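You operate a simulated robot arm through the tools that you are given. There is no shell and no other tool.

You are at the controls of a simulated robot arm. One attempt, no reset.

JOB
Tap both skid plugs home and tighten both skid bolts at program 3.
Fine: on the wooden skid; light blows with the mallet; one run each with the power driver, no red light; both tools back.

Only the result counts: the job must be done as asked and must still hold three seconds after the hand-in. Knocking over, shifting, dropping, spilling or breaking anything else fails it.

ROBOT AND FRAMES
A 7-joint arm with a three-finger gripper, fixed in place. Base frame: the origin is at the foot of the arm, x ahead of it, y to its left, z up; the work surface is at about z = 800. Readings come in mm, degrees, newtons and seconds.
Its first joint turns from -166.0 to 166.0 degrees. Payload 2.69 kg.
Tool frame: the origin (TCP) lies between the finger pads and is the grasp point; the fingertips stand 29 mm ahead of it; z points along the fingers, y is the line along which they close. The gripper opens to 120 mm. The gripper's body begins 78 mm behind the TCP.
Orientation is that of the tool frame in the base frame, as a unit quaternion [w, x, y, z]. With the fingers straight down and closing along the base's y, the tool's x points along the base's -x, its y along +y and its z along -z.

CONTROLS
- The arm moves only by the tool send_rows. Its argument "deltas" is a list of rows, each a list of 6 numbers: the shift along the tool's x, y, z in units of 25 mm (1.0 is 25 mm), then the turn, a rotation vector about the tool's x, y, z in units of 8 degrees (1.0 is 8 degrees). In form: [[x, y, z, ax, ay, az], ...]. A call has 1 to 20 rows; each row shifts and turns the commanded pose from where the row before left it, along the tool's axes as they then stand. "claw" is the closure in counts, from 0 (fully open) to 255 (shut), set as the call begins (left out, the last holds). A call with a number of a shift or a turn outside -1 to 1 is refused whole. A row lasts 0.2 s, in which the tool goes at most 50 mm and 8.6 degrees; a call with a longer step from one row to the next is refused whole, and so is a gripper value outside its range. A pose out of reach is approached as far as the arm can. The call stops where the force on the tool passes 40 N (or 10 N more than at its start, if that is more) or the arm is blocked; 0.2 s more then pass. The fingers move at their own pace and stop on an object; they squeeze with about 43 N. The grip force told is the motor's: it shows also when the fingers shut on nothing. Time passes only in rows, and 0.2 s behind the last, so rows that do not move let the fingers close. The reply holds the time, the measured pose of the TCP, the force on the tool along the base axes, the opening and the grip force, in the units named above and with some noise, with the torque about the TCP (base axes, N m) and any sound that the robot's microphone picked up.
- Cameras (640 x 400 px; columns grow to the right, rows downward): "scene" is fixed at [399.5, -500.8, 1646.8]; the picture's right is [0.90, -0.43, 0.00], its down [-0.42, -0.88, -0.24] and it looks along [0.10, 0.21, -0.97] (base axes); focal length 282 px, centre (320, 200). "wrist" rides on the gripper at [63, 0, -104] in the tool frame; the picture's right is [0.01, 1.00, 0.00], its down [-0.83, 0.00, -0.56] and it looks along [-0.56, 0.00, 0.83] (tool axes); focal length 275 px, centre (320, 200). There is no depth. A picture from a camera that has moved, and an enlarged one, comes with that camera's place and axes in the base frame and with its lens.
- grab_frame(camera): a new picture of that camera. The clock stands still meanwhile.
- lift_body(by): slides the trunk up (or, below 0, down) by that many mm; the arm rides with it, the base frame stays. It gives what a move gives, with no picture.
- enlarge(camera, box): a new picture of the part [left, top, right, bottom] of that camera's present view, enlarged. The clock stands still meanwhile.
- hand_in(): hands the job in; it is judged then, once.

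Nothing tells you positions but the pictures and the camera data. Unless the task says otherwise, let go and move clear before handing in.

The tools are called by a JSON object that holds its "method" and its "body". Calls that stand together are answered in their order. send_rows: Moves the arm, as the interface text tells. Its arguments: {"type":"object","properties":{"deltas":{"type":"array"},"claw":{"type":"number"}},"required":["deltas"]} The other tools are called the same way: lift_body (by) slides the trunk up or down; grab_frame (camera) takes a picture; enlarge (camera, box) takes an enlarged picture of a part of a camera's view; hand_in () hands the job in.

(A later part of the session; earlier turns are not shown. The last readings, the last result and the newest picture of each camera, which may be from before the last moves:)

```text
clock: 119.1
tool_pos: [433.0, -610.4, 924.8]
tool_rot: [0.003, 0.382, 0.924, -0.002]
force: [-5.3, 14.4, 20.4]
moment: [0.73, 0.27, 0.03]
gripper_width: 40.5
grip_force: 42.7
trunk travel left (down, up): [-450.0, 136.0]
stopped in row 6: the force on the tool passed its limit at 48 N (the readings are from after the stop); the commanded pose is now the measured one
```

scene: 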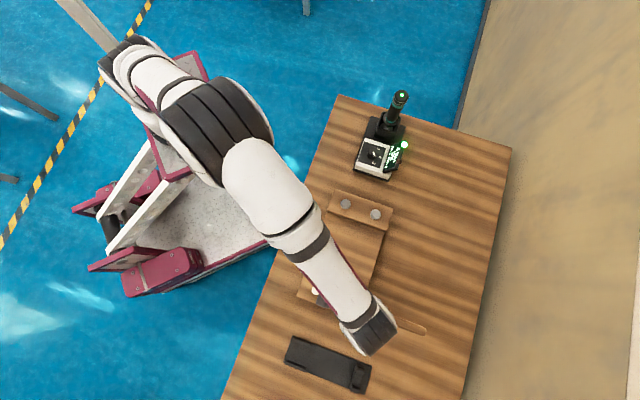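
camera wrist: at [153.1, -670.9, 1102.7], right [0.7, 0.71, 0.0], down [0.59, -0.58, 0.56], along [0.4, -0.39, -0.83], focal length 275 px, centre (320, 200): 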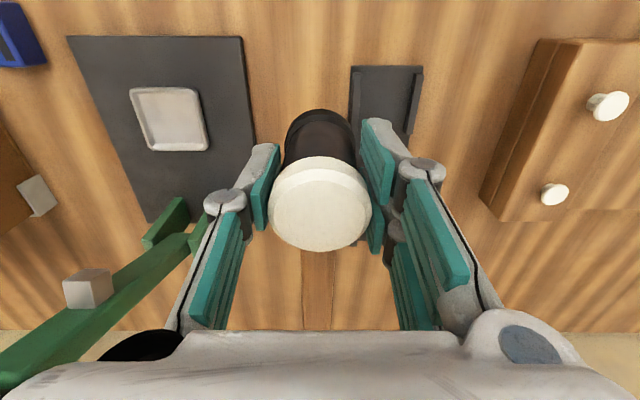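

Contact height is now constant at about 925–926 whatever the blow, so plug 2 may already be seated. I raise, step aside and take a low, close side view of plug 2, then the same view of plug 1.

{"method": "send_rows", "body": {"deltas": [[0, 0, -0.5, 0, 0, 0], [0, 0, -0.8, 0, 0, 0], [0, 0, -0.3, 0, 0, 0], [0, -0.8, 0, 0, 0, 0], [0, -0.8, 0, 0, 0, 0], [0, -0.8, 0, 0, 0, 0], [0, -0.8, 0, 0, 0, 0], [0, -0.8, 0, 0, 0, 0], [0, -0.8, 0, 0, 0, 0], [0, -0.8, 0, 0, 0, 0], [0, 0, 0.6, 0, 0, 0], [0, 0, 0.5, 0, 0, 0], [0, 0, 0, 0, 0, 0]]}}

{"method": "grab_frame", "body": {"camera": "wrist"}}

{"method": "enlarge", "body": {"camera": "wrist", "box": [480, 60, 620, 200]}}

```text
clock: 121.9
tool_pos: [333.6, -711.4, 933.8]
tool_rot: [0.004, 0.382, 0.924, -0.002]
force: [0.6, -0.1, -5.7]
moment: [0.09, 0.11, -0.01]
gripper_width: 40.5
grip_force: 43.2
trunk travel left (down, up): [-450.0, 136.0]
```

```text
taken
camera wrist: at [288.1, -665.4, 1037.7], right [0.7, 0.71, 0.0], down [0.59, -0.58, 0.56], along [0.4, -0.4, -0.83], focal length 275 px, centre (320, 200)
```

wrist: 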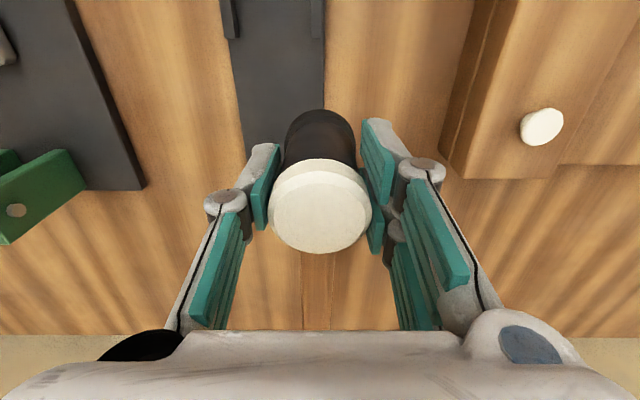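

```text
2.86 times, centred on (550, 130) of wrist
camera zoom: at [288.1, -665.4, 1037.7], right [0.7, 0.71, 0.0], down [0.59, -0.58, 0.56], along [0.4, -0.4, -0.83], focal length 786 px, centre (-337, 400)
```

zoom: 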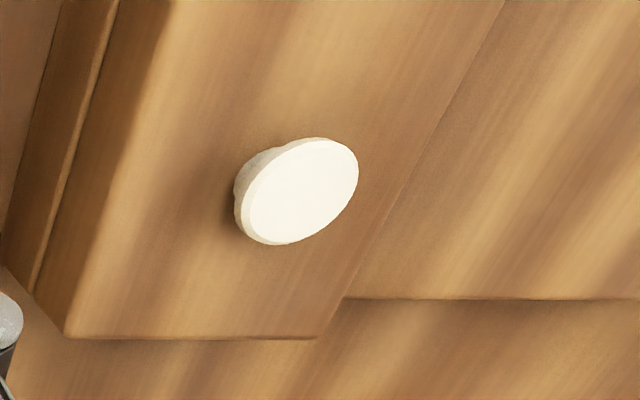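

{"method": "send_rows", "body": {"deltas": [[0.9, 0, 0, 0, 0, 0], [0.9, 0, 0, 0, 0, 0], [0.9, 0, 0, 0, 0, 0], [0.9, 0, 0, 0, 0, 0], [0, 0, 0, 0, 0, 0]]}}

{"method": "enlarge", "body": {"camera": "wrist", "box": [480, 60, 620, 200]}}

{"method": "enlarge", "body": {"camera": "wrist", "box": [420, 60, 640, 260]}}

```text
clock: 123.1
tool_pos: [272.2, -647.8, 933.4]
tool_rot: [0.004, 0.381, 0.924, -0.002]
force: [0.8, -0.2, -4.2]
moment: [0.1, 0.1, -0.01]
gripper_width: 40.4
grip_force: 43.4
trunk travel left (down, up): [-450.0, 136.0]
```

```text
2.86 times, centred on (550, 130) of wrist
camera zoom: at [226.1, -601.6, 1036.6], right [0.7, 0.71, 0.0], down [0.59, -0.58, 0.56], along [0.4, -0.4, -0.83], focal length 786 px, centre (-337, 400)
```

zoom: 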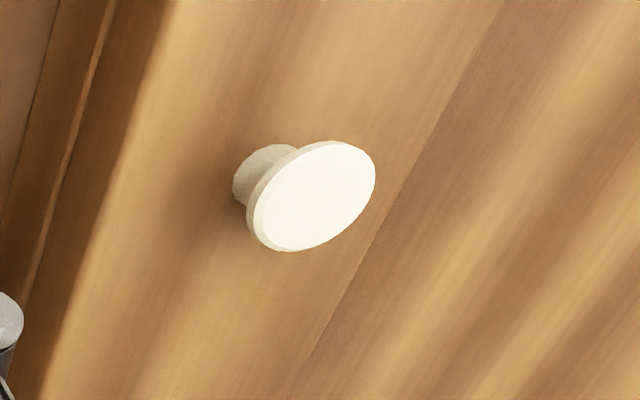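

```text
2.00 times, centred on (530, 160) of wrist
camera zoom: at [226.1, -601.6, 1036.6], right [0.7, 0.71, 0.0], down [0.59, -0.58, 0.56], along [0.4, -0.4, -0.83], focal length 551 px, centre (-100, 280)
```

zoom: 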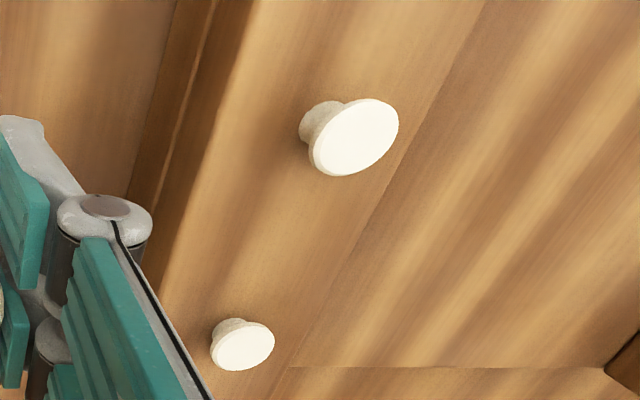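

Compared from the same angle, plug 2's cap is about 5 mm lower than plug 1's but some stem still shows, so it is not home. I level the mallet by a fraction of a degree, return over plug 2 and give a series of light blows.

{"method": "send_rows", "body": {"deltas": [[0, 0, -0.8, 0, 0, 0], [0, 0, -0.8, 0, -0.09, 0], [-0.4, 0.62, 0, 0, 0, 0], [-0.4, 0.62, 0, 0, 0, 0], [-0.4, 0.62, 0, 0, 0, 0], [-0.4, 0.62, 0, 0, 0, 0], [-0.4, 0.62, 0, 0, 0, 0], [-0.4, 0.62, 0, 0, 0, 0], [-0.4, 0.62, 0, 0, 0, 0], [-0.4, 0.62, 0, 0, 0, 0], [-0.4, 0.64, 0, 0, 0, 0], [0, 0, 0, 0, 0, 0]]}}

{"method": "enlarge", "body": {"camera": "wrist", "box": [270, 70, 370, 160]}}

```text
clock: 125.7
tool_pos: [433.2, -609.5, 976.6]
tool_rot: [0.01, 0.382, 0.924, -0.004]
force: [-0.3, -0.5, -5.0]
moment: [0.08, 0.1, -0.04]
gripper_width: 40.3
grip_force: 42.7
trunk travel left (down, up): [-450.0, 136.0]
```

```text
4.44 times, centred on (320, 115) of wrist
camera zoom: at [387.0, -563.9, 1078.8], right [0.7, 0.71, 0.0], down [0.58, -0.58, 0.57], along [0.41, -0.4, -0.82], focal length 1224 px, centre (320, 578)
```

zoom: 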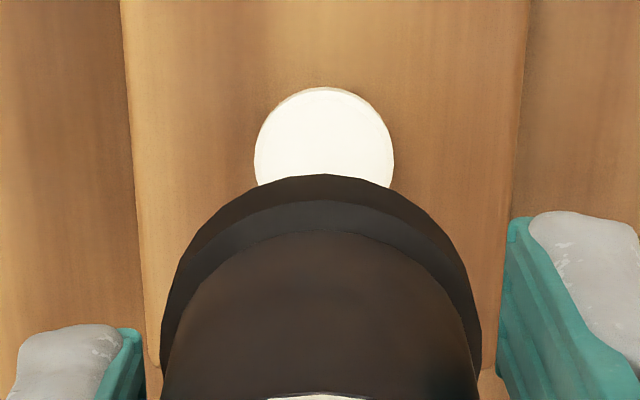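

{"method": "send_rows", "body": {"deltas": [[0.24, 0.035, 0.3, 0, 0, 0], [0, 0, 0.6, 0, 0, 0], [0, 0, 0.6, 0, 0, 0], [0, 0, 0, 0, 0, 0]]}}

{"method": "send_rows", "body": {"deltas": [[0, 0, -1.0, 0, 0, 0], [0, 0, 0, 0, 0, 0], [0, 0, 1.0, 0, 0, 0], [0, 0, 0.95, 0, 0, 0], [0, 0, -0.95, 0, 0, 0], [0, 0, -1.0, 0, 0, 0], [0, 0, 0, 0, 0, 0], [0, 0, 1.0, 0, 0, 0], [0, 0, 0.95, 0, 0, 0], [0, 0, -0.95, 0, 0, 0], [0, 0, 0, 0, 0, 0]]}}

{"method": "send_rows", "body": {"deltas": [[0, 0, 0.3, 0, 0, 0], [0, 0, 0.16, 0, 0, 0], [0, 0, 0.04, 0, 0, 0], [0, 0, 0, 0, 0, 0]]}}

```text
clock: 126.7
tool_pos: [431.3, -607.2, 937.8]
tool_rot: [0.009, 0.382, 0.924, -0.005]
force: [1.2, -0.9, -5.2]
moment: [0.11, 0.09, 0.01]
gripper_width: 40.3
grip_force: 42.6
trunk travel left (down, up): [-450.0, 136.0]
```

```text
clock: 129.1
tool_pos: [429.0, -606.4, 938.4]
tool_rot: [0.009, 0.382, 0.924, -0.005]
force: [-0.1, 0.0, -5.5]
moment: [0.12, 0.09, -0.02]
gripper_width: 40.7
grip_force: 43.2
trunk travel left (down, up): [-450.0, 136.0]
```

```text
clock: 130.1
tool_pos: [430.6, -605.9, 925.7]
tool_rot: [0.009, 0.382, 0.924, -0.005]
force: [0.7, 0.2, -3.3]
moment: [0.14, 0.15, 0.02]
gripper_width: 40.3
grip_force: 43.0
trunk travel left (down, up): [-450.0, 136.0]
```

Those did not advance it. I repeat exactly the stroke that worked (two rows of 17.5 mm from 28 mm above contact) from complete rest.

{"method": "send_rows", "body": {"deltas": [[0, 0, -0.6, 0, 0, 0], [0, 0, -0.52, 0, 0, 0], [0, 0, 0, 0, 0, 0], [0, 0, 0, 0, 0, 0], [0, 0, 0.7, 0, 0, 0], [0, 0, 0.7, 0, 0, 0], [0, 0, -1.0, 0, 0, 0], [0, 0, 0, 0, 0, 0]]}}

{"method": "send_rows", "body": {"deltas": [[0, 0, 0.4, 0, 0, 0], [0, 0, 0.28, 0, 0, 0], [0, 0, 0.04, 0, 0, 0], [0, 0, 0, 0, 0, 0]]}}

```text
clock: 131.9
tool_pos: [431.2, -605.9, 943.1]
tool_rot: [0.009, 0.382, 0.924, -0.004]
force: [0.7, 0.0, -4.5]
moment: [0.13, 0.11, -0.01]
gripper_width: 40.3
grip_force: 42.9
trunk travel left (down, up): [-450.0, 136.0]
```

```text
clock: 132.9
tool_pos: [429.4, -605.5, 925.9]
tool_rot: [0.009, 0.382, 0.924, -0.005]
force: [0.9, -0.6, -4.5]
moment: [0.14, 0.12, -0.01]
gripper_width: 40.5
grip_force: 43.1
trunk travel left (down, up): [-450.0, 136.0]
```

Still nothing. To learn how a fresh plug responds, I move to plug 1 and level the mallet a bit more on the way.

{"method": "send_rows", "body": {"deltas": [[0, 0, -0.6, 0, 0, 0], [0, 0, -0.8, 0, 0, 0], [0, 0, -0.6, 0, -0.1, 0], [0.72, 0, 0, 0, 0, 0], [0.72, 0, 0, 0, 0, 0], [0.72, 0, 0, 0, 0, 0], [0.72, 0, 0, 0, 0, 0], [0.72, 0, 0, 0, 0, 0], [0, 0, 0, 0, 0, 0]]}}

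{"method": "grab_frame", "body": {"camera": "wrist"}}

{"method": "enlarge", "body": {"camera": "wrist", "box": [270, 60, 370, 150]}}

```text
clock: 134.9
tool_pos: [365.9, -542.0, 972.6]
tool_rot: [0.016, 0.382, 0.924, -0.007]
force: [0.0, -1.3, -5.1]
moment: [0.12, 0.09, -0.01]
gripper_width: 40.4
grip_force: 42.6
trunk travel left (down, up): [-450.0, 136.0]
```

```text
taken
camera wrist: at [318.4, -494.0, 1074.2], right [0.7, 0.71, 0.0], down [0.58, -0.57, 0.58], along [0.41, -0.41, -0.81], focal length 275 px, centre (320, 200)
```

wrist: 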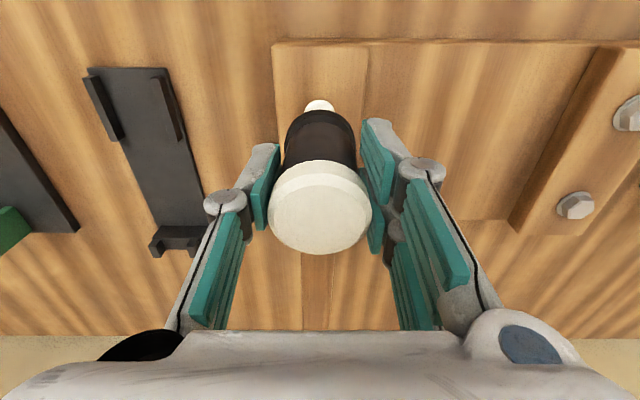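

```text
4.44 times, centred on (320, 105) of wrist
camera zoom: at [318.4, -494.0, 1074.2], right [0.7, 0.71, 0.0], down [0.58, -0.57, 0.58], along [0.41, -0.41, -0.81], focal length 1224 px, centre (320, 622)
```

zoom: 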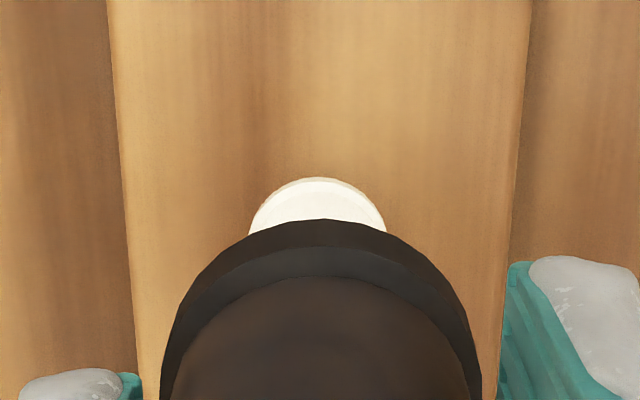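

{"method": "send_rows", "body": {"deltas": [[0, 0, 0.4, 0, 0, 0], [0, 0, 0.6, 0, 0, 0], [0, 0, 0.4, 0, 0, 0], [0, 0, 0.1, 0, 0, 0], [0, 0, 0, 0, 0, 0]]}}

{"method": "send_rows", "body": {"deltas": [[0, 0, 0.04, 0, 0, 0], [0, 0, 0.04, 0, 0, 0], [0, 0, 0, 0, 0, 0]]}}

{"method": "send_rows", "body": {"deltas": [[0, 0, 0.04, 0, 0, 0], [0, 0, 0.04, 0, 0, 0], [0, 0, 0, 0, 0, 0]]}}

```text
clock: 136.1
tool_pos: [365.7, -542.9, 935.7]
tool_rot: [0.016, 0.382, 0.924, -0.007]
force: [0.2, -0.7, -4.7]
moment: [0.13, 0.12, 0.03]
gripper_width: 40.6
grip_force: 42.8
trunk travel left (down, up): [-450.0, 136.0]
```

```text
clock: 136.9
tool_pos: [366.9, -544.5, 932.2]
tool_rot: [0.016, 0.382, 0.924, -0.007]
force: [-0.6, 0.4, -4.0]
moment: [0.13, 0.14, 0.02]
gripper_width: 40.4
grip_force: 42.7
trunk travel left (down, up): [-450.0, 136.0]
```

```text
clock: 137.7
tool_pos: [368.3, -542.7, 930.4]
tool_rot: [0.015, 0.381, 0.924, -0.007]
force: [-0.7, -0.8, -5.8]
moment: [0.08, 0.13, 0.03]
gripper_width: 40.3
grip_force: 42.6
trunk travel left (down, up): [-450.0, 136.0]
```

{"method": "send_rows", "body": {"deltas": [[0, 0, 0.04, 0, 0, 0], [0, 0, 0, 0, 0, 0]]}}

{"method": "send_rows", "body": {"deltas": [[0, 0, 0.04, 0, 0, 0], [0, 0, 0, 0, 0, 0]]}}

{"method": "send_rows", "body": {"deltas": [[0, 0, 0.04, 0, 0, 0], [0, 0, 0, 0, 0, 0]]}}

```text
clock: 138.3
tool_pos: [367.5, -544.5, 929.2]
tool_rot: [0.016, 0.382, 0.924, -0.008]
force: [-1.3, 0.6, -4.7]
moment: [0.07, 0.11, 0.0]
gripper_width: 40.3
grip_force: 43.2
trunk travel left (down, up): [-450.0, 136.0]
```

```text
clock: 138.9
tool_pos: [367.6, -543.6, 928.7]
tool_rot: [0.016, 0.382, 0.924, -0.009]
force: [0.7, 0.9, 0.4]
moment: [0.07, 0.05, -0.02]
gripper_width: 40.4
grip_force: 43.1
trunk travel left (down, up): [-450.0, 136.0]
```

```text
clock: 139.5
tool_pos: [367.3, -542.6, 929.3]
tool_rot: [0.016, 0.382, 0.924, -0.009]
force: [0.7, 2.1, 10.6]
moment: [0.07, -0.07, 0.03]
gripper_width: 40.3
grip_force: 43.0
trunk travel left (down, up): [-450.0, 136.0]
```

Contact with plug 1 is at about TCP 929, and the torque shows it touching on its outer edge: the mallet face is still slightly low on the handle side. I lift, level it another 1.6°, and feel again.

{"method": "send_rows", "body": {"deltas": [[0, 0, -0.4, 0, 0, 0], [0, 0, 0, 0, -0.2, 0], [0.06, 0, 0.3, 0, 0, 0], [0, 0, 0.04, 0, 0, 0], [0, 0, 0, 0, 0, 0]]}}

{"method": "send_rows", "body": {"deltas": [[0, 0, 0.06, 0, 0, 0], [0, 0, 0, 0, 0, 0]]}}

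{"method": "send_rows", "body": {"deltas": [[0, 0, 0.04, 0, 0, 0], [0, 0, 0, 0, 0, 0]]}}

```text
clock: 140.7
tool_pos: [366.3, -541.8, 929.2]
tool_rot: [0.029, 0.382, 0.924, -0.013]
force: [0.6, 0.2, -5.5]
moment: [0.11, 0.13, 0.02]
gripper_width: 40.4
grip_force: 43.0
trunk travel left (down, up): [-450.0, 136.0]
```

```text
clock: 141.3
tool_pos: [366.2, -542.1, 929.3]
tool_rot: [0.028, 0.382, 0.924, -0.014]
force: [-1.0, 5.0, 9.3]
moment: [0.45, 0.26, -0.03]
gripper_width: 40.7
grip_force: 43.2
trunk travel left (down, up): [-450.0, 136.0]
```

```text
clock: 141.9
tool_pos: [366.2, -542.1, 927.7]
tool_rot: [0.029, 0.381, 0.924, -0.014]
force: [-0.1, 9.5, 23.3]
moment: [0.72, 0.34, -0.06]
gripper_width: 40.4
grip_force: 43.0
trunk travel left (down, up): [-450.0, 136.0]
```

Now it touches on the opposite edge, so flush lies in between. I rotate back 0.8° and give plug 1 one light blow with a flush face.

{"method": "send_rows", "body": {"deltas": [[0, 0, -0.6, 0, 0, 0], [0, 0, -0.6, 0, 0.1, 0], [0, 0, 0, 0, 0, 0], [0, 0, 0, 0, 0, 0], [0, 0, 0.7, 0, 0, 0], [0, 0, 0.7, 0, 0, 0], [0, 0, -1.0, 0, 0, 0], [0, 0, 0, 0, 0, 0]]}}

{"method": "send_rows", "body": {"deltas": [[0, 0, 0.4, 0, 0, 0], [0, 0, 0.28, 0, 0, 0], [0, 0, 0.06, 0, 0, 0], [0, 0, 0, 0, 0, 0]]}}

```text
clock: 143.7
tool_pos: [366.0, -542.3, 948.0]
tool_rot: [0.022, 0.382, 0.924, -0.01]
force: [0.0, 0.7, -4.8]
moment: [0.12, 0.07, -0.02]
gripper_width: 40.4
grip_force: 42.6
trunk travel left (down, up): [-450.0, 136.0]
```

```text
clock: 144.7
tool_pos: [365.4, -541.3, 929.2]
tool_rot: [0.022, 0.382, 0.924, -0.009]
force: [-0.1, 0.0, -4.5]
moment: [0.14, 0.12, -0.02]
gripper_width: 40.3
grip_force: 43.3
trunk travel left (down, up): [-450.0, 136.0]
```

{"method": "send_rows", "body": {"deltas": [[0, 0, 0.04, 0, 0, 0], [0, 0, 0, 0, 0, 0]]}}

{"method": "send_rows", "body": {"deltas": [[0, 0, 0.04, 0, 0, 0], [0, 0, 0, 0, 0, 0]]}}

```text
clock: 145.3
tool_pos: [366.3, -541.5, 928.2]
tool_rot: [0.022, 0.382, 0.924, -0.012]
force: [-0.8, 1.7, -1.0]
moment: [0.13, 0.16, 0.02]
gripper_width: 40.4
grip_force: 42.8
trunk travel left (down, up): [-450.0, 136.0]
```

```text
clock: 145.9
tool_pos: [365.8, -539.4, 927.4]
tool_rot: [0.023, 0.382, 0.924, -0.011]
force: [-0.5, 6.2, 13.3]
moment: [0.24, 0.02, 0.07]
gripper_width: 40.4
grip_force: 42.9
trunk travel left (down, up): [-450.0, 136.0]
```

Plug 1 went down roughly 1 mm. I tap it again with the longer run-up (full stroke speed, immediate reversal) and measure.

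{"method": "send_rows", "body": {"deltas": [[0, 0, -0.75, 0, 0, 0], [0, 0, -0.75, 0, -0.05, 0], [0, 0, 0, 0, 0, 0], [0, 0, 0, 0, 0, 0], [0, 0, 1.0, 0, 0, 0], [0, 0, 1.0, 0, 0, 0], [0, 0, -1.0, 0, 0, 0], [0, 0, 0, 0, 0, 0]]}}

{"method": "send_rows", "body": {"deltas": [[0, 0, 0.3, 0, 0, 0], [0, 0, 0.16, 0, 0, 0], [0, 0, 0.04, 0, 0, 0], [0, 0, 0, 0, 0, 0]]}}

```text
clock: 147.3
tool_pos: [368.2, -543.3, 925.4]
tool_rot: [0.028, 0.382, 0.924, -0.012]
force: [-3.8, 8.8, 15.4]
moment: [0.42, 0.2, 0.03]
gripper_width: 40.4
grip_force: 43.4
trunk travel left (down, up): [-450.0, 136.0]
stopped in row 7: the force on the tool passed its limit at 55 N (the readings are from after the stop); the commanded pose is now the measured one
```

```text
clock: 147.7
tool_pos: [367.3, -543.3, 925.0]
tool_rot: [0.026, 0.381, 0.924, -0.012]
force: [-5.2, 13.1, 20.1]
moment: [0.55, 0.27, 0.01]
gripper_width: 40.5
grip_force: 43.1
trunk travel left (down, up): [-450.0, 136.0]
stopped in row 1: the force on the tool passed its limit at 52 N (the readings are from after the stop); the commanded pose is now the measured one
```

Each blow seems to move the plugs only slightly. I step aside for another side view of both plugs to judge progress properly.

{"method": "send_rows", "body": {"deltas": [[0, 0, -0.5, 0, 0, 0], [0, 0, -0.8, 0, 0, 0], [0, 0, -0.3, 0, 0.4, 0], [0, -0.8, 0, 0, 0, 0], [0, -0.8, 0, 0, 0, 0], [0, -0.8, 0, 0, 0, 0], [0, -0.8, 0, 0, 0, 0], [0, -0.8, 0, 0, 0, 0], [0, -0.8, 0, 0, 0, 0], [0, -0.8, 0, 0, 0, 0], [0, 0, 0.6, 0, 0, 0], [0, 0, 0.5, 0, 0, 0], [0, 0, 0, 0, 0, 0]]}}

{"method": "enlarge", "body": {"camera": "wrist", "box": [480, 60, 620, 200]}}

{"method": "send_rows", "body": {"deltas": [[-0.9, 0, 0, 0, 0, 0], [-0.9, 0, 0, 0, 0, 0], [-0.9, 0, 0, 0, 0, 0], [-0.9, 0, 0, 0, 0, 0], [0, 0, 0, 0, 0, 0]]}}

{"method": "enlarge", "body": {"camera": "wrist", "box": [480, 60, 620, 200]}}

{"method": "grab_frame", "body": {"camera": "wrist"}}

```text
clock: 150.5
tool_pos: [268.5, -642.0, 935.3]
tool_rot: [0.002, 0.382, 0.924, -0.002]
force: [-0.1, -0.6, -5.1]
moment: [0.11, 0.12, -0.03]
gripper_width: 40.4
grip_force: 43.0
trunk travel left (down, up): [-450.0, 136.0]
```

```text
2.86 times, centred on (550, 130) of wrist
camera zoom: at [222.7, -596.4, 1039.0], right [0.7, 0.71, 0.0], down [0.59, -0.58, 0.56], along [0.4, -0.39, -0.83], focal length 786 px, centre (-337, 400)
```

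zoom: 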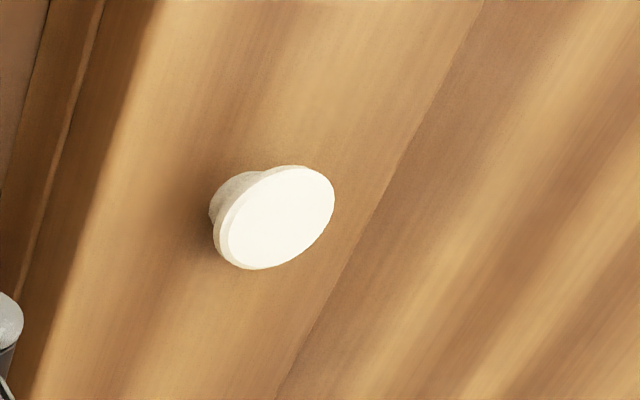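

```text
clock: 151.7
tool_pos: [331.4, -704.3, 936.3]
tool_rot: [0.001, 0.383, 0.924, -0.001]
force: [0.1, 0.5, -5.6]
moment: [0.09, 0.12, 0.0]
gripper_width: 40.4
grip_force: 42.9
trunk travel left (down, up): [-450.0, 136.0]
```

```text
2.86 times, centred on (550, 130) of wrist
camera zoom: at [285.8, -659.1, 1039.3], right [0.7, 0.71, 0.0], down [0.59, -0.58, 0.56], along [0.4, -0.39, -0.83], focal length 786 px, centre (-337, 400)
```

zoom: 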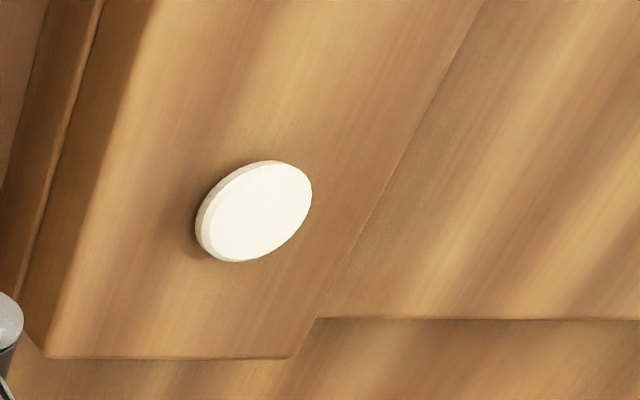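

```text
taken
camera wrist: at [285.8, -659.1, 1039.3], right [0.7, 0.71, 0.0], down [0.59, -0.58, 0.56], along [0.4, -0.39, -0.83], focal length 275 px, centre (320, 200)
```

wrist: 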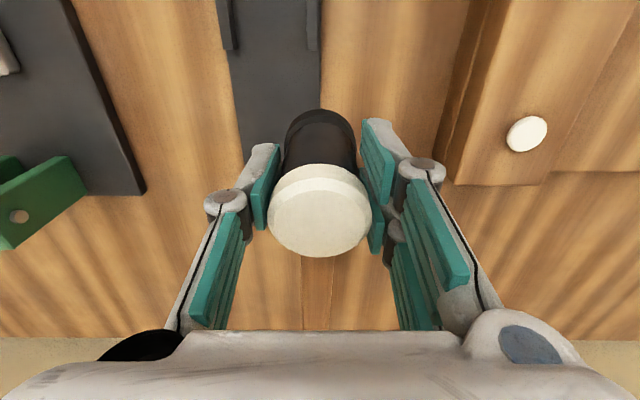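

Now it is clear: plug 2's cap sits right on the batten with no stem showing, and plug 1 is more than half way. Level (square) blows are what work. I zoom in to confirm plug 2.

{"method": "enlarge", "body": {"camera": "wrist", "box": [500, 105, 555, 160]}}

{"method": "enlarge", "body": {"camera": "scene", "box": [300, 275, 365, 315]}}

```text
7.27 times, centred on (528, 132) of wrist
camera zoom: at [285.8, -659.1, 1039.3], right [0.7, 0.71, 0.0], down [0.59, -0.58, 0.56], along [0.4, -0.39, -0.83], focal length 2002 px, centre (-1189, 691)
```

zoom: 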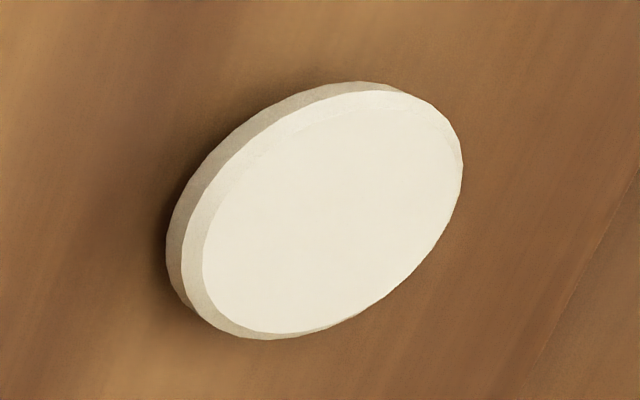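

```text
9.85 times, centred on (332, 295) of scene
camera zoom: at [399.5, -500.8, 1646.8], right [0.9, -0.43, 0.0], down [-0.42, -0.88, -0.24], along [0.1, 0.21, -0.97], focal length 2773 px, centre (197, -735)
```

zoom: 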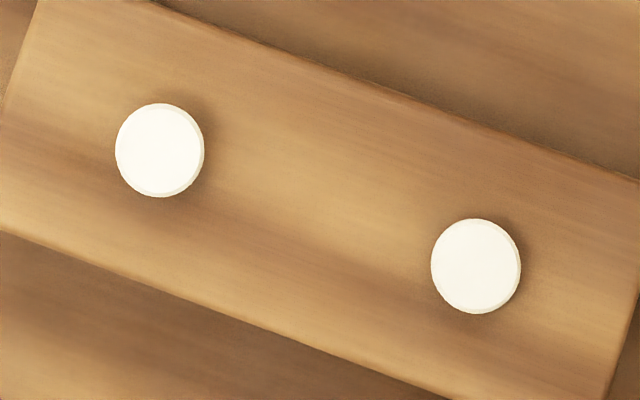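

Measuring carefully, plug 2's cap top is still a few millimetres too high, so it needs more square blows. I go back over plug 2 with the mallet levelled.

{"method": "send_rows", "body": {"deltas": [[0, 0, -0.8, 0, 0, 0], [0, 0, -0.8, 0, 0, 0], [0, 0.7, 0, 0, 0, 0], [0, 0.7, 0, 0, 0, 0], [0, 0.7, 0, 0, 0, 0], [0, 0.7, 0, 0, 0, 0], [0, 0.7, 0, 0, 0, 0], [0, 0.7, 0, 0, 0, 0], [0, 0.7, 0, 0, 0, 0], [0, 0.7, 0, 0, 0, 0], [0, 0, 0, 0, -0.4, 0], [0, 0, 0, 0, 0, 0]]}}

{"method": "grab_frame", "body": {"camera": "wrist"}}

{"method": "enlarge", "body": {"camera": "wrist", "box": [270, 60, 370, 150]}}

```text
clock: 154.3
tool_pos: [430.1, -605.5, 976.3]
tool_rot: [0.028, 0.382, 0.924, -0.012]
force: [-0.2, -0.2, -5.5]
moment: [0.12, 0.15, 0.02]
gripper_width: 40.4
grip_force: 42.8
trunk travel left (down, up): [-450.0, 136.0]
```

```text
taken
camera wrist: at [381.5, -556.7, 1075.4], right [0.7, 0.71, 0.0], down [0.57, -0.56, 0.6], along [0.43, -0.43, -0.8], focal length 275 px, centre (320, 200)
```

wrist: 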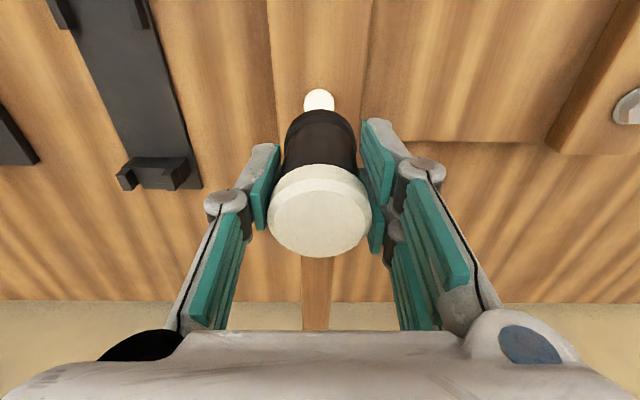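

```text
4.44 times, centred on (320, 105) of wrist
camera zoom: at [381.5, -556.7, 1075.4], right [0.7, 0.71, 0.0], down [0.57, -0.56, 0.6], along [0.43, -0.43, -0.8], focal length 1224 px, centre (320, 622)
```

zoom: 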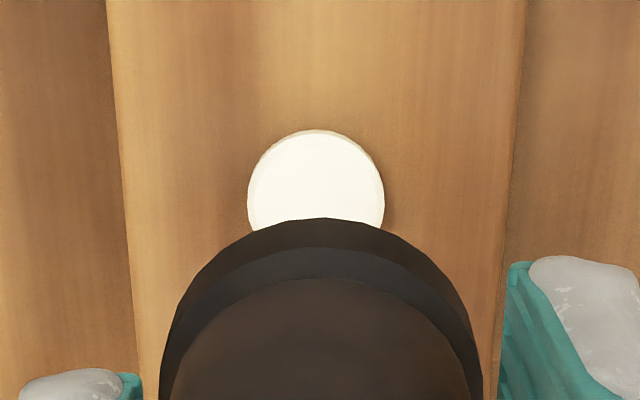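

{"method": "send_rows", "body": {"deltas": [[0.255, 0, 0.3, 0, 0, 0], [0, 0, 0.8, 0, 0, 0], [0, 0, 0.6, 0, 0, 0], [0, 0, 0.2, 0, 0, 0], [0, 0, 0, 0, 0, 0]]}}

{"method": "send_rows", "body": {"deltas": [[0, 0, 0.06, 0, 0, 0], [0, 0, 0.06, 0, 0, 0], [0, 0, 0, 0, 0, 0]]}}

{"method": "send_rows", "body": {"deltas": [[0, 0, 0.06, 0, 0, 0], [0, 0, 0, 0, 0, 0]]}}

```text
clock: 155.5
tool_pos: [429.0, -603.4, 927.8]
tool_rot: [0.027, 0.381, 0.924, -0.012]
force: [-1.1, -0.7, -5.7]
moment: [0.14, 0.14, -0.02]
gripper_width: 40.3
grip_force: 42.7
trunk travel left (down, up): [-450.0, 136.0]
```

```text
clock: 156.3
tool_pos: [428.7, -604.2, 923.8]
tool_rot: [0.027, 0.381, 0.924, -0.013]
force: [-0.2, 1.3, -4.9]
moment: [0.16, 0.08, 0.0]
gripper_width: 40.4
grip_force: 43.3
trunk travel left (down, up): [-450.0, 136.0]
```

```text
clock: 156.9
tool_pos: [428.8, -603.1, 923.2]
tool_rot: [0.027, 0.382, 0.924, -0.012]
force: [1.1, -0.6, -5.6]
moment: [0.12, 0.14, -0.02]
gripper_width: 39.9
grip_force: 43.5
trunk travel left (down, up): [-450.0, 136.0]
```

{"method": "send_rows", "body": {"deltas": [[0, 0, 0.06, 0, 0, 0], [0, 0, 0, 0, 0, 0]]}}

{"method": "send_rows", "body": {"deltas": [[0, 0, 0.06, 0, 0, 0], [0, 0, 0, 0, 0, 0]]}}

{"method": "send_rows", "body": {"deltas": [[0, 0, 0.06, 0, 0, 0], [0, 0, 0, 0, 0, 0]]}}

```text
clock: 157.5
tool_pos: [428.9, -604.5, 921.3]
tool_rot: [0.027, 0.381, 0.924, -0.012]
force: [-0.1, 0.6, -3.7]
moment: [0.07, 0.15, -0.01]
gripper_width: 40.5
grip_force: 42.9
trunk travel left (down, up): [-450.0, 136.0]
```

```text
clock: 158.1
tool_pos: [429.9, -603.9, 920.2]
tool_rot: [0.027, 0.382, 0.924, -0.012]
force: [-1.2, -0.1, -4.4]
moment: [0.08, 0.12, 0.01]
gripper_width: 40.4
grip_force: 43.5
trunk travel left (down, up): [-450.0, 136.0]
```

```text
clock: 158.7
tool_pos: [428.1, -604.1, 918.8]
tool_rot: [0.027, 0.382, 0.924, -0.012]
force: [0.7, 0.8, -4.5]
moment: [0.12, 0.1, 0.0]
gripper_width: 40.5
grip_force: 43.2
trunk travel left (down, up): [-450.0, 136.0]
```

{"method": "send_rows", "body": {"deltas": [[0, 0, 0.06, 0, 0, 0], [0, 0, 0, 0, 0, 0]]}}

{"method": "send_rows", "body": {"deltas": [[0, 0, 0.06, 0, 0, 0], [0, 0, 0, 0, 0, 0]]}}

{"method": "send_rows", "body": {"deltas": [[0, 0, 0.06, 0, 0, 0], [0, 0, 0, 0, 0, 0]]}}

{"method": "send_rows", "body": {"deltas": [[0, 0, 0.06, 0, 0, 0], [0, 0, 0, 0, 0, 0]]}}

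```text
clock: 159.3
tool_pos: [429.5, -605.2, 916.8]
tool_rot: [0.028, 0.382, 0.924, -0.012]
force: [-1.9, 3.5, 3.9]
moment: [0.24, 0.1, 0.03]
gripper_width: 40.6
grip_force: 43.4
trunk travel left (down, up): [-450.0, 136.0]
```

```text
clock: 159.9
tool_pos: [430.2, -604.3, 918.9]
tool_rot: [0.029, 0.38, 0.924, -0.013]
force: [-0.8, 8.8, 21.1]
moment: [0.2, -0.08, 0.07]
gripper_width: 40.5
grip_force: 42.8
trunk travel left (down, up): [-450.0, 136.0]
```

```text
clock: 160.4
tool_pos: [429.8, -604.9, 917.6]
tool_rot: [0.027, 0.381, 0.924, -0.013]
force: [-4.4, 10.9, 15.9]
moment: [0.43, 0.21, 0.05]
gripper_width: 40.6
grip_force: 43.2
trunk travel left (down, up): [-450.0, 136.0]
stopped in row 2: the force on the tool passed its limit at 41 N (the readings are from after the stop); the commanded pose is now the measured one
```

```text
clock: 161.2
tool_pos: [429.3, -603.7, 918.4]
tool_rot: [0.028, 0.381, 0.924, -0.013]
force: [-5.0, 13.1, 17.1]
moment: [0.5, 0.24, 0.03]
gripper_width: 40.4
grip_force: 42.4
trunk travel left (down, up): [-450.0, 136.0]
stopped in row 2: the force on the tool passed its limit at 40 N (the readings are from after the stop); the commanded pose is now the measured one
```

Plug 2 now makes contact only at TCP ≈ 918, i.e. about 11 mm lower than at the start. To know whether that is home, I touch the batten itself between the plugs very gently as a height reference.

{"method": "send_rows", "body": {"deltas": [[0, 0, -0.4, 0, 0, 0], [0, 0, -0.6, 0, 0, 0], [0.6, 0, 0, 0, 0, 0], [0.6, 0, 0, 0, 0, 0], [0.6, 0, 0, 0, 0, 0], [0, 0, 0.4, 0, 0, 0], [0, 0, 0.4, 0, 0, 0], [0, 0, 0, 0, 0, 0]]}}

{"method": "grab_frame", "body": {"camera": "wrist"}}

```text
clock: 163.0
tool_pos: [398.0, -573.4, 918.6]
tool_rot: [0.028, 0.382, 0.924, -0.014]
force: [-0.2, 0.1, -4.8]
moment: [0.11, 0.11, -0.05]
gripper_width: 40.4
grip_force: 42.9
trunk travel left (down, up): [-450.0, 136.0]
```

```text
taken
camera wrist: at [348.5, -524.2, 1018.6], right [0.7, 0.71, 0.0], down [0.57, -0.56, 0.61], along [0.43, -0.43, -0.79], focal length 275 px, centre (320, 200)
```

wrist: 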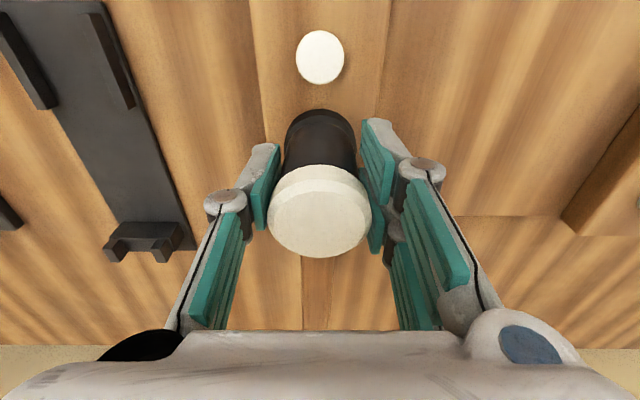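

{"method": "send_rows", "body": {"deltas": [[0, 0, 0.06, 0, 0, 0], [0, 0, 0.06, 0, 0, 0], [0, 0, 0, 0, 0, 0]]}}

{"method": "send_rows", "body": {"deltas": [[0, 0, 0.06, 0, 0, 0], [0, 0, 0, 0, 0, 0]]}}

{"method": "send_rows", "body": {"deltas": [[0, 0, 0.06, 0, 0, 0], [0, 0, 0, 0, 0, 0]]}}

```text
clock: 163.8
tool_pos: [398.6, -573.0, 915.6]
tool_rot: [0.028, 0.382, 0.924, -0.014]
force: [-0.1, -0.8, -5.5]
moment: [0.13, 0.11, 0.01]
gripper_width: 40.3
grip_force: 43.4
trunk travel left (down, up): [-450.0, 136.0]
```

```text
clock: 164.4
tool_pos: [397.9, -574.6, 913.4]
tool_rot: [0.029, 0.382, 0.924, -0.013]
force: [-0.2, -0.4, -5.4]
moment: [0.13, 0.07, -0.04]
gripper_width: 40.4
grip_force: 43.0
trunk travel left (down, up): [-450.0, 136.0]
```

```text
clock: 165.0
tool_pos: [398.0, -574.2, 912.0]
tool_rot: [0.029, 0.381, 0.924, -0.013]
force: [0.6, -0.4, -5.1]
moment: [0.11, 0.13, -0.02]
gripper_width: 40.4
grip_force: 42.5
trunk travel left (down, up): [-450.0, 136.0]
```

{"method": "send_rows", "body": {"deltas": [[0, 0, 0.06, 0, 0, 0], [0, 0, 0, 0, 0, 0]]}}

{"method": "send_rows", "body": {"deltas": [[0, 0, 0.06, 0, 0, 0], [0, 0, 0, 0, 0, 0]]}}

{"method": "send_rows", "body": {"deltas": [[0, 0, 0.06, 0, 0, 0], [0, 0, 0, 0, 0, 0]]}}

```text
clock: 165.6
tool_pos: [397.9, -575.0, 910.5]
tool_rot: [0.028, 0.382, 0.924, -0.013]
force: [0.6, 0.1, -4.4]
moment: [0.1, 0.11, 0.0]
gripper_width: 40.5
grip_force: 42.9
trunk travel left (down, up): [-450.0, 136.0]
```

```text
clock: 166.2
tool_pos: [398.7, -574.1, 909.9]
tool_rot: [0.029, 0.381, 0.924, -0.015]
force: [-2.0, 5.0, 13.0]
moment: [0.04, -0.09, 0.01]
gripper_width: 40.2
grip_force: 42.8
trunk travel left (down, up): [-450.0, 136.0]
```

```text
clock: 166.8
tool_pos: [397.0, -575.8, 911.2]
tool_rot: [0.03, 0.381, 0.924, -0.016]
force: [-1.5, 8.2, 34.5]
moment: [-0.11, -0.39, 0.07]
gripper_width: 40.6
grip_force: 43.4
trunk travel left (down, up): [-450.0, 136.0]
```

The batten touches at TCP ≈ 910 and plug 2's cap at ≈ 917.5, so about 7 mm stand proud versus a cap of roughly 4 mm: plug 2 needs about 3 mm more. I level another 0.8° and give it two more light blows.

{"method": "send_rows", "body": {"deltas": [[0, 0, -0.6, 0, 0, 0], [0, 0, -0.6, 0, 0, 0], [0, 0, -0.6, 0, -0.1, 0], [-0.43, 0, 0, 0, 0, 0], [-0.43, 0, 0, 0, 0, 0], [-0.43, 0, 0, 0, 0, 0], [-0.43, 0, 0, 0, 0, 0], [0, 0, 0, 0, 0, 0]]}}

{"method": "enlarge", "body": {"camera": "wrist", "box": [270, 60, 370, 150]}}

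```text
clock: 168.6
tool_pos: [427.3, -602.3, 956.2]
tool_rot: [0.034, 0.382, 0.923, -0.017]
force: [-0.2, 0.6, -5.3]
moment: [0.11, 0.1, -0.01]
gripper_width: 40.6
grip_force: 43.2
trunk travel left (down, up): [-450.0, 136.0]
```

```text
4.44 times, centred on (320, 105) of wrist
camera zoom: at [377.0, -551.2, 1055.1], right [0.7, 0.71, 0.0], down [0.56, -0.55, 0.62], along [0.44, -0.44, -0.79], focal length 1224 px, centre (320, 622)
```

zoom: 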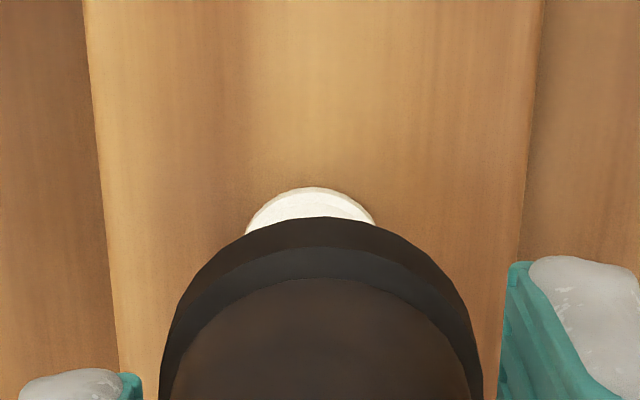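

{"method": "send_rows", "body": {"deltas": [[0, -0.05, 0, 0, 0, 0], [0, 0, 0, 0, 0, 0], [0, 0, 1.0, 0, 0, 0], [0, 0, 0.95, 0, 0, 0], [0, 0, -0.95, 0, 0, 0], [0, 0, -1.0, 0, 0, 0], [0, 0, 0, 0, 0, 0], [0, 0, 1.0, 0, 0, 0], [0, 0, 0.95, 0, 0, 0], [0, 0, -0.95, 0, 0, 0], [0, 0, 0, 0, 0, 0]]}}

```text
clock: 171.0
tool_pos: [425.8, -604.0, 930.6]
tool_rot: [0.034, 0.382, 0.923, -0.016]
force: [0.0, 0.1, -5.2]
moment: [0.15, 0.1, -0.01]
gripper_width: 40.2
grip_force: 42.4
trunk travel left (down, up): [-450.0, 136.0]
```

{"method": "send_rows", "body": {"deltas": [[0, 0, 0.3, 0, 0, 0], [0, 0, 0.18, 0, 0, 0], [0, 0, 0.06, 0, 0, 0], [0, 0, 0, 0, 0, 0]]}}

{"method": "send_rows", "body": {"deltas": [[0, 0, 0.05, 0, 0, 0], [0, 0, 0, 0, 0, 0]]}}

{"method": "send_rows", "body": {"deltas": [[0, 0, 0.05, 0, 0, 0], [0, 0, 0, 0, 0, 0]]}}

```text
clock: 172.0
tool_pos: [428.4, -605.0, 916.8]
tool_rot: [0.034, 0.381, 0.924, -0.016]
force: [-0.1, 0.1, -5.5]
moment: [0.1, 0.09, 0.0]
gripper_width: 40.4
grip_force: 43.3
trunk travel left (down, up): [-450.0, 136.0]
```

```text
clock: 172.6
tool_pos: [429.2, -606.0, 916.5]
tool_rot: [0.036, 0.382, 0.923, -0.017]
force: [-0.4, -0.4, -4.7]
moment: [0.1, 0.07, 0.03]
gripper_width: 40.4
grip_force: 43.0
trunk travel left (down, up): [-450.0, 136.0]
```

```text
clock: 173.2
tool_pos: [426.7, -605.0, 914.4]
tool_rot: [0.034, 0.382, 0.924, -0.016]
force: [-1.0, 0.0, -5.3]
moment: [0.1, 0.11, -0.01]
gripper_width: 40.3
grip_force: 42.9
trunk travel left (down, up): [-450.0, 136.0]
```

{"method": "send_rows", "body": {"deltas": [[0, 0, 0.04, 0, 0, 0], [0, 0, 0, 0, 0, 0]]}}

{"method": "send_rows", "body": {"deltas": [[0, 0, 0.04, 0, 0, 0], [0, 0, 0, 0, 0, 0]]}}

{"method": "send_rows", "body": {"deltas": [[0, 0, 0.04, 0, 0, 0], [0, 0, 0, 0, 0, 0]]}}

```text
clock: 173.8
tool_pos: [428.2, -605.1, 915.5]
tool_rot: [0.035, 0.38, 0.924, -0.016]
force: [-1.4, 0.9, 2.3]
moment: [0.1, 0.11, -0.01]
gripper_width: 40.3
grip_force: 43.0
trunk travel left (down, up): [-450.0, 136.0]
```

```text
clock: 174.4
tool_pos: [428.5, -604.9, 915.4]
tool_rot: [0.036, 0.381, 0.924, -0.017]
force: [-1.9, 4.9, 14.8]
moment: [0.09, 0.03, 0.01]
gripper_width: 40.2
grip_force: 42.8
trunk travel left (down, up): [-450.0, 136.0]
```

```text
clock: 175.0
tool_pos: [428.5, -605.4, 915.4]
tool_rot: [0.036, 0.38, 0.924, -0.016]
force: [-1.0, 9.1, 30.2]
moment: [0.13, -0.11, 0.06]
gripper_width: 40.5
grip_force: 42.5
trunk travel left (down, up): [-450.0, 136.0]
```

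Contact now at ≈ 915.4, about 5 mm above the batten. Two more light blows to see whether it stops moving (home).

{"method": "send_rows", "body": {"deltas": [[0, 0, -0.6, 0, 0, 0], [0, 0, -0.6, 0, 0, 0], [0, 0, -0.43, 0, 0, 0], [0, 0, 0, 0, 0, 0], [0, 0, 1.0, 0, 0, 0], [0, 0, 0.95, 0, 0, 0], [0, 0, -0.95, 0, 0, 0], [0, 0, -1.0, 0, 0, 0], [0, 0, 0, 0, 0, 0], [0, 0, 1.0, 0, 0, 0], [0, 0, 0.95, 0, 0, 0], [0, 0, -0.95, 0, 0, 0], [0, 0, 0, 0, 0, 0]]}}

{"method": "send_rows", "body": {"deltas": [[0, 0, 0.3, 0, 0, 0], [0, 0, 0.16, 0, 0, 0], [0, 0, 0.04, 0, 0, 0], [0, 0, 0, 0, 0, 0]]}}

{"method": "send_rows", "body": {"deltas": [[0, 0, 0.04, 0, 0, 0], [0, 0, 0, 0, 0, 0]]}}

{"method": "send_rows", "body": {"deltas": [[0, 0, 0.04, 0, 0, 0], [0, 0, 0, 0, 0, 0]]}}

```text
clock: 176.4
tool_pos: [427.4, -604.8, 914.1]
tool_rot: [0.034, 0.381, 0.924, -0.016]
force: [-4.7, 13.5, 18.2]
moment: [0.58, 0.13, 0.06]
gripper_width: 40.5
grip_force: 43.1
trunk travel left (down, up): [-450.0, 136.0]
stopped in row 7: the force on the tool passed its limit at 50 N (the readings are from after the stop); the commanded pose is now the measured one
```

```text
clock: 176.7
tool_pos: [426.9, -606.9, 914.6]
tool_rot: [0.035, 0.38, 0.924, -0.015]
force: [-4.1, 14.4, 19.6]
moment: [0.66, 0.15, 0.07]
gripper_width: 40.4
grip_force: 42.9
trunk travel left (down, up): [-450.0, 136.0]
stopped in row 1: the force on the tool passed its limit at 50 N (the readings are from after the stop); the commanded pose is now the measured one
```

```text
clock: 177.2
tool_pos: [427.0, -607.3, 915.1]
tool_rot: [0.034, 0.379, 0.924, -0.016]
force: [-3.9, 12.8, 17.0]
moment: [0.54, 0.12, 0.09]
gripper_width: 40.2
grip_force: 43.7
trunk travel left (down, up): [-450.0, 136.0]
stopped in row 2: the force on the tool passed its limit at 42 N (the readings are from after the stop); the commanded pose is now the measured one
```

```text
clock: 177.8
tool_pos: [427.8, -607.1, 914.3]
tool_rot: [0.035, 0.381, 0.924, -0.016]
force: [-6.9, 21.3, 32.2]
moment: [0.86, 0.22, 0.09]
gripper_width: 40.4
grip_force: 42.6
trunk travel left (down, up): [-450.0, 136.0]
```

The blow now rings up against a hard stop (50 N, no further travel, contact ≈ 914.7 ≈ cap thickness above the batten): plug 2 is home. I move over to plug 1.

{"method": "send_rows", "body": {"deltas": [[0, 0, -0.5, 0, 0, 0], [0, 0, -0.9, 0, 0, 0], [0, 0, -0.9, 0, 0, 0], [0, 0, -0.2, 0, 0, 0], [0.72, 0, 0, 0, 0, 0], [0.72, 0, 0, 0, 0, 0], [0.72, 0, 0, 0, 0, 0], [0.72, 0, 0, 0, 0, 0], [0.72, 0, 0, 0, 0, 0], [0, 0, 0, 0, 0, 0]]}}

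{"method": "grab_frame", "body": {"camera": "wrist"}}

{"method": "enlarge", "body": {"camera": "wrist", "box": [270, 60, 370, 150]}}

```text
clock: 180.0
tool_pos: [360.1, -539.9, 967.6]
tool_rot: [0.035, 0.382, 0.924, -0.015]
force: [-0.3, 0.0, -4.5]
moment: [0.09, 0.11, 0.0]
gripper_width: 40.5
grip_force: 43.0
trunk travel left (down, up): [-450.0, 136.0]
```

```text
taken
camera wrist: at [309.9, -489.1, 1066.1], right [0.7, 0.71, 0.0], down [0.56, -0.55, 0.62], along [0.44, -0.44, -0.79], focal length 275 px, centre (320, 200)
```

wrist: 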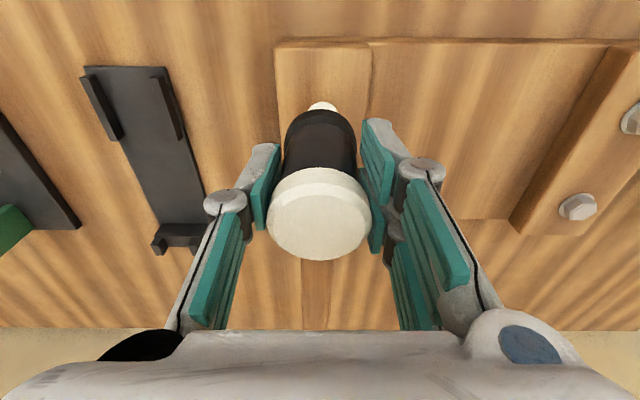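

```text
4.44 times, centred on (320, 105) of wrist
camera zoom: at [309.9, -489.1, 1066.1], right [0.7, 0.71, 0.0], down [0.56, -0.55, 0.62], along [0.44, -0.44, -0.79], focal length 1224 px, centre (320, 622)
```

zoom: 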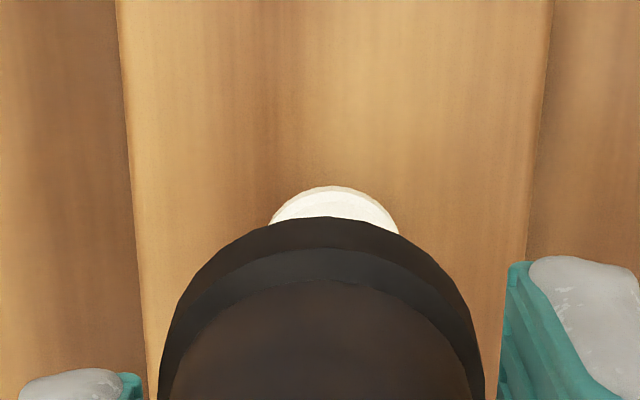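

{"method": "send_rows", "body": {"deltas": [[0, 0.095, 0.1, 0, 0, 0], [0, 0, 0, 0, 0, 0], [0, 0, 1.0, 0, 0, 0], [0, 0, 0.95, 0, 0, 0], [0, 0, -0.95, 0, 0, 0], [0, 0, -1.0, 0, 0, 0], [0, 0, 0, 0, 0, 0], [0, 0, 1.0, 0, 0, 0], [0, 0, 0.95, 0, 0, 0], [0, 0, -0.95, 0, 0, 0], [0, 0, 0, 0, 0, 0]]}}

```text
clock: 182.4
tool_pos: [365.6, -542.9, 941.2]
tool_rot: [0.035, 0.38, 0.924, -0.015]
force: [0.5, 0.3, -4.7]
moment: [0.1, 0.1, -0.01]
gripper_width: 40.5
grip_force: 42.9
trunk travel left (down, up): [-450.0, 136.0]
```

{"method": "send_rows", "body": {"deltas": [[0, 0, 0.3, 0, 0, 0], [0, 0, 0.2, 0, 0, 0], [0, 0, 0.04, 0, 0, 0], [0, 0, 0, 0, 0, 0]]}}

{"method": "send_rows", "body": {"deltas": [[0, 0, 0.06, 0, 0, 0], [0, 0, 0, 0, 0, 0]]}}

{"method": "send_rows", "body": {"deltas": [[0, 0, 0.06, 0, 0, 0], [0, 0, 0, 0, 0, 0]]}}

```text
clock: 183.4
tool_pos: [366.1, -540.9, 927.4]
tool_rot: [0.035, 0.381, 0.924, -0.015]
force: [0.3, -0.3, -5.8]
moment: [0.16, 0.08, 0.01]
gripper_width: 40.5
grip_force: 42.8
trunk travel left (down, up): [-450.0, 136.0]
```

```text
clock: 184.0
tool_pos: [365.6, -541.1, 926.0]
tool_rot: [0.035, 0.381, 0.924, -0.015]
force: [-0.3, 0.5, -4.8]
moment: [0.12, 0.12, 0.0]
gripper_width: 40.4
grip_force: 43.0
trunk travel left (down, up): [-450.0, 136.0]
```

```text
clock: 184.6
tool_pos: [366.3, -542.9, 924.5]
tool_rot: [0.036, 0.381, 0.924, -0.015]
force: [0.2, 0.2, -5.0]
moment: [0.14, 0.14, 0.0]
gripper_width: 40.4
grip_force: 43.2
trunk travel left (down, up): [-450.0, 136.0]
```

{"method": "send_rows", "body": {"deltas": [[0, 0, 0.06, 0, 0, 0], [0, 0, 0, 0, 0, 0]]}}

{"method": "send_rows", "body": {"deltas": [[0, 0, 0.06, 0, 0, 0], [0, 0, 0, 0, 0, 0]]}}

{"method": "send_rows", "body": {"deltas": [[0, 0, 0.06, 0, 0, 0], [0, 0, 0, 0, 0, 0]]}}

```text
clock: 185.2
tool_pos: [365.7, -541.6, 923.0]
tool_rot: [0.035, 0.381, 0.924, -0.015]
force: [-0.4, 0.7, -5.0]
moment: [0.13, 0.1, 0.02]
gripper_width: 40.4
grip_force: 42.5
trunk travel left (down, up): [-450.0, 136.0]
```

```text
clock: 185.8
tool_pos: [366.1, -542.0, 920.7]
tool_rot: [0.035, 0.381, 0.924, -0.016]
force: [0.6, 0.4, -4.7]
moment: [0.16, 0.12, -0.02]
gripper_width: 40.6
grip_force: 42.9
trunk travel left (down, up): [-450.0, 136.0]
```

```text
clock: 186.4
tool_pos: [364.8, -541.3, 920.3]
tool_rot: [0.035, 0.381, 0.924, -0.016]
force: [-1.2, 8.0, 15.9]
moment: [0.27, 0.01, 0.02]
gripper_width: 40.2
grip_force: 43.1
trunk travel left (down, up): [-450.0, 136.0]
```

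Plug 1 went down about 6 mm with those two blows (contact ≈ 920). Two more.

{"method": "send_rows", "body": {"deltas": [[0, 0, -0.57, 0, 0, 0], [0, 0, -0.5, 0, 0, 0], [0, 0, -0.5, 0, 0, 0], [0, 0, 0, 0, 0, 0], [0, 0, 1.0, 0, 0, 0], [0, 0, 0.95, 0, 0, 0], [0, 0, -0.95, 0, 0, 0], [0, 0, -1.0, 0, 0, 0], [0, 0, 0, 0, 0, 0], [0, 0, 1.0, 0, 0, 0], [0, 0, 0.95, 0, 0, 0], [0, 0, -0.95, 0, 0, 0], [0, 0, 0, 0, 0, 0]]}}

```text
clock: 187.8
tool_pos: [365.8, -540.5, 919.3]
tool_rot: [0.036, 0.381, 0.924, -0.015]
force: [-3.7, 10.4, 18.4]
moment: [0.42, 0.13, -0.01]
gripper_width: 40.8
grip_force: 43.1
trunk travel left (down, up): [-450.0, 136.0]
stopped in row 6: the force on the tool passed its limit at 60 N (the readings are from after the stop); the commanded pose is now the measured one
```

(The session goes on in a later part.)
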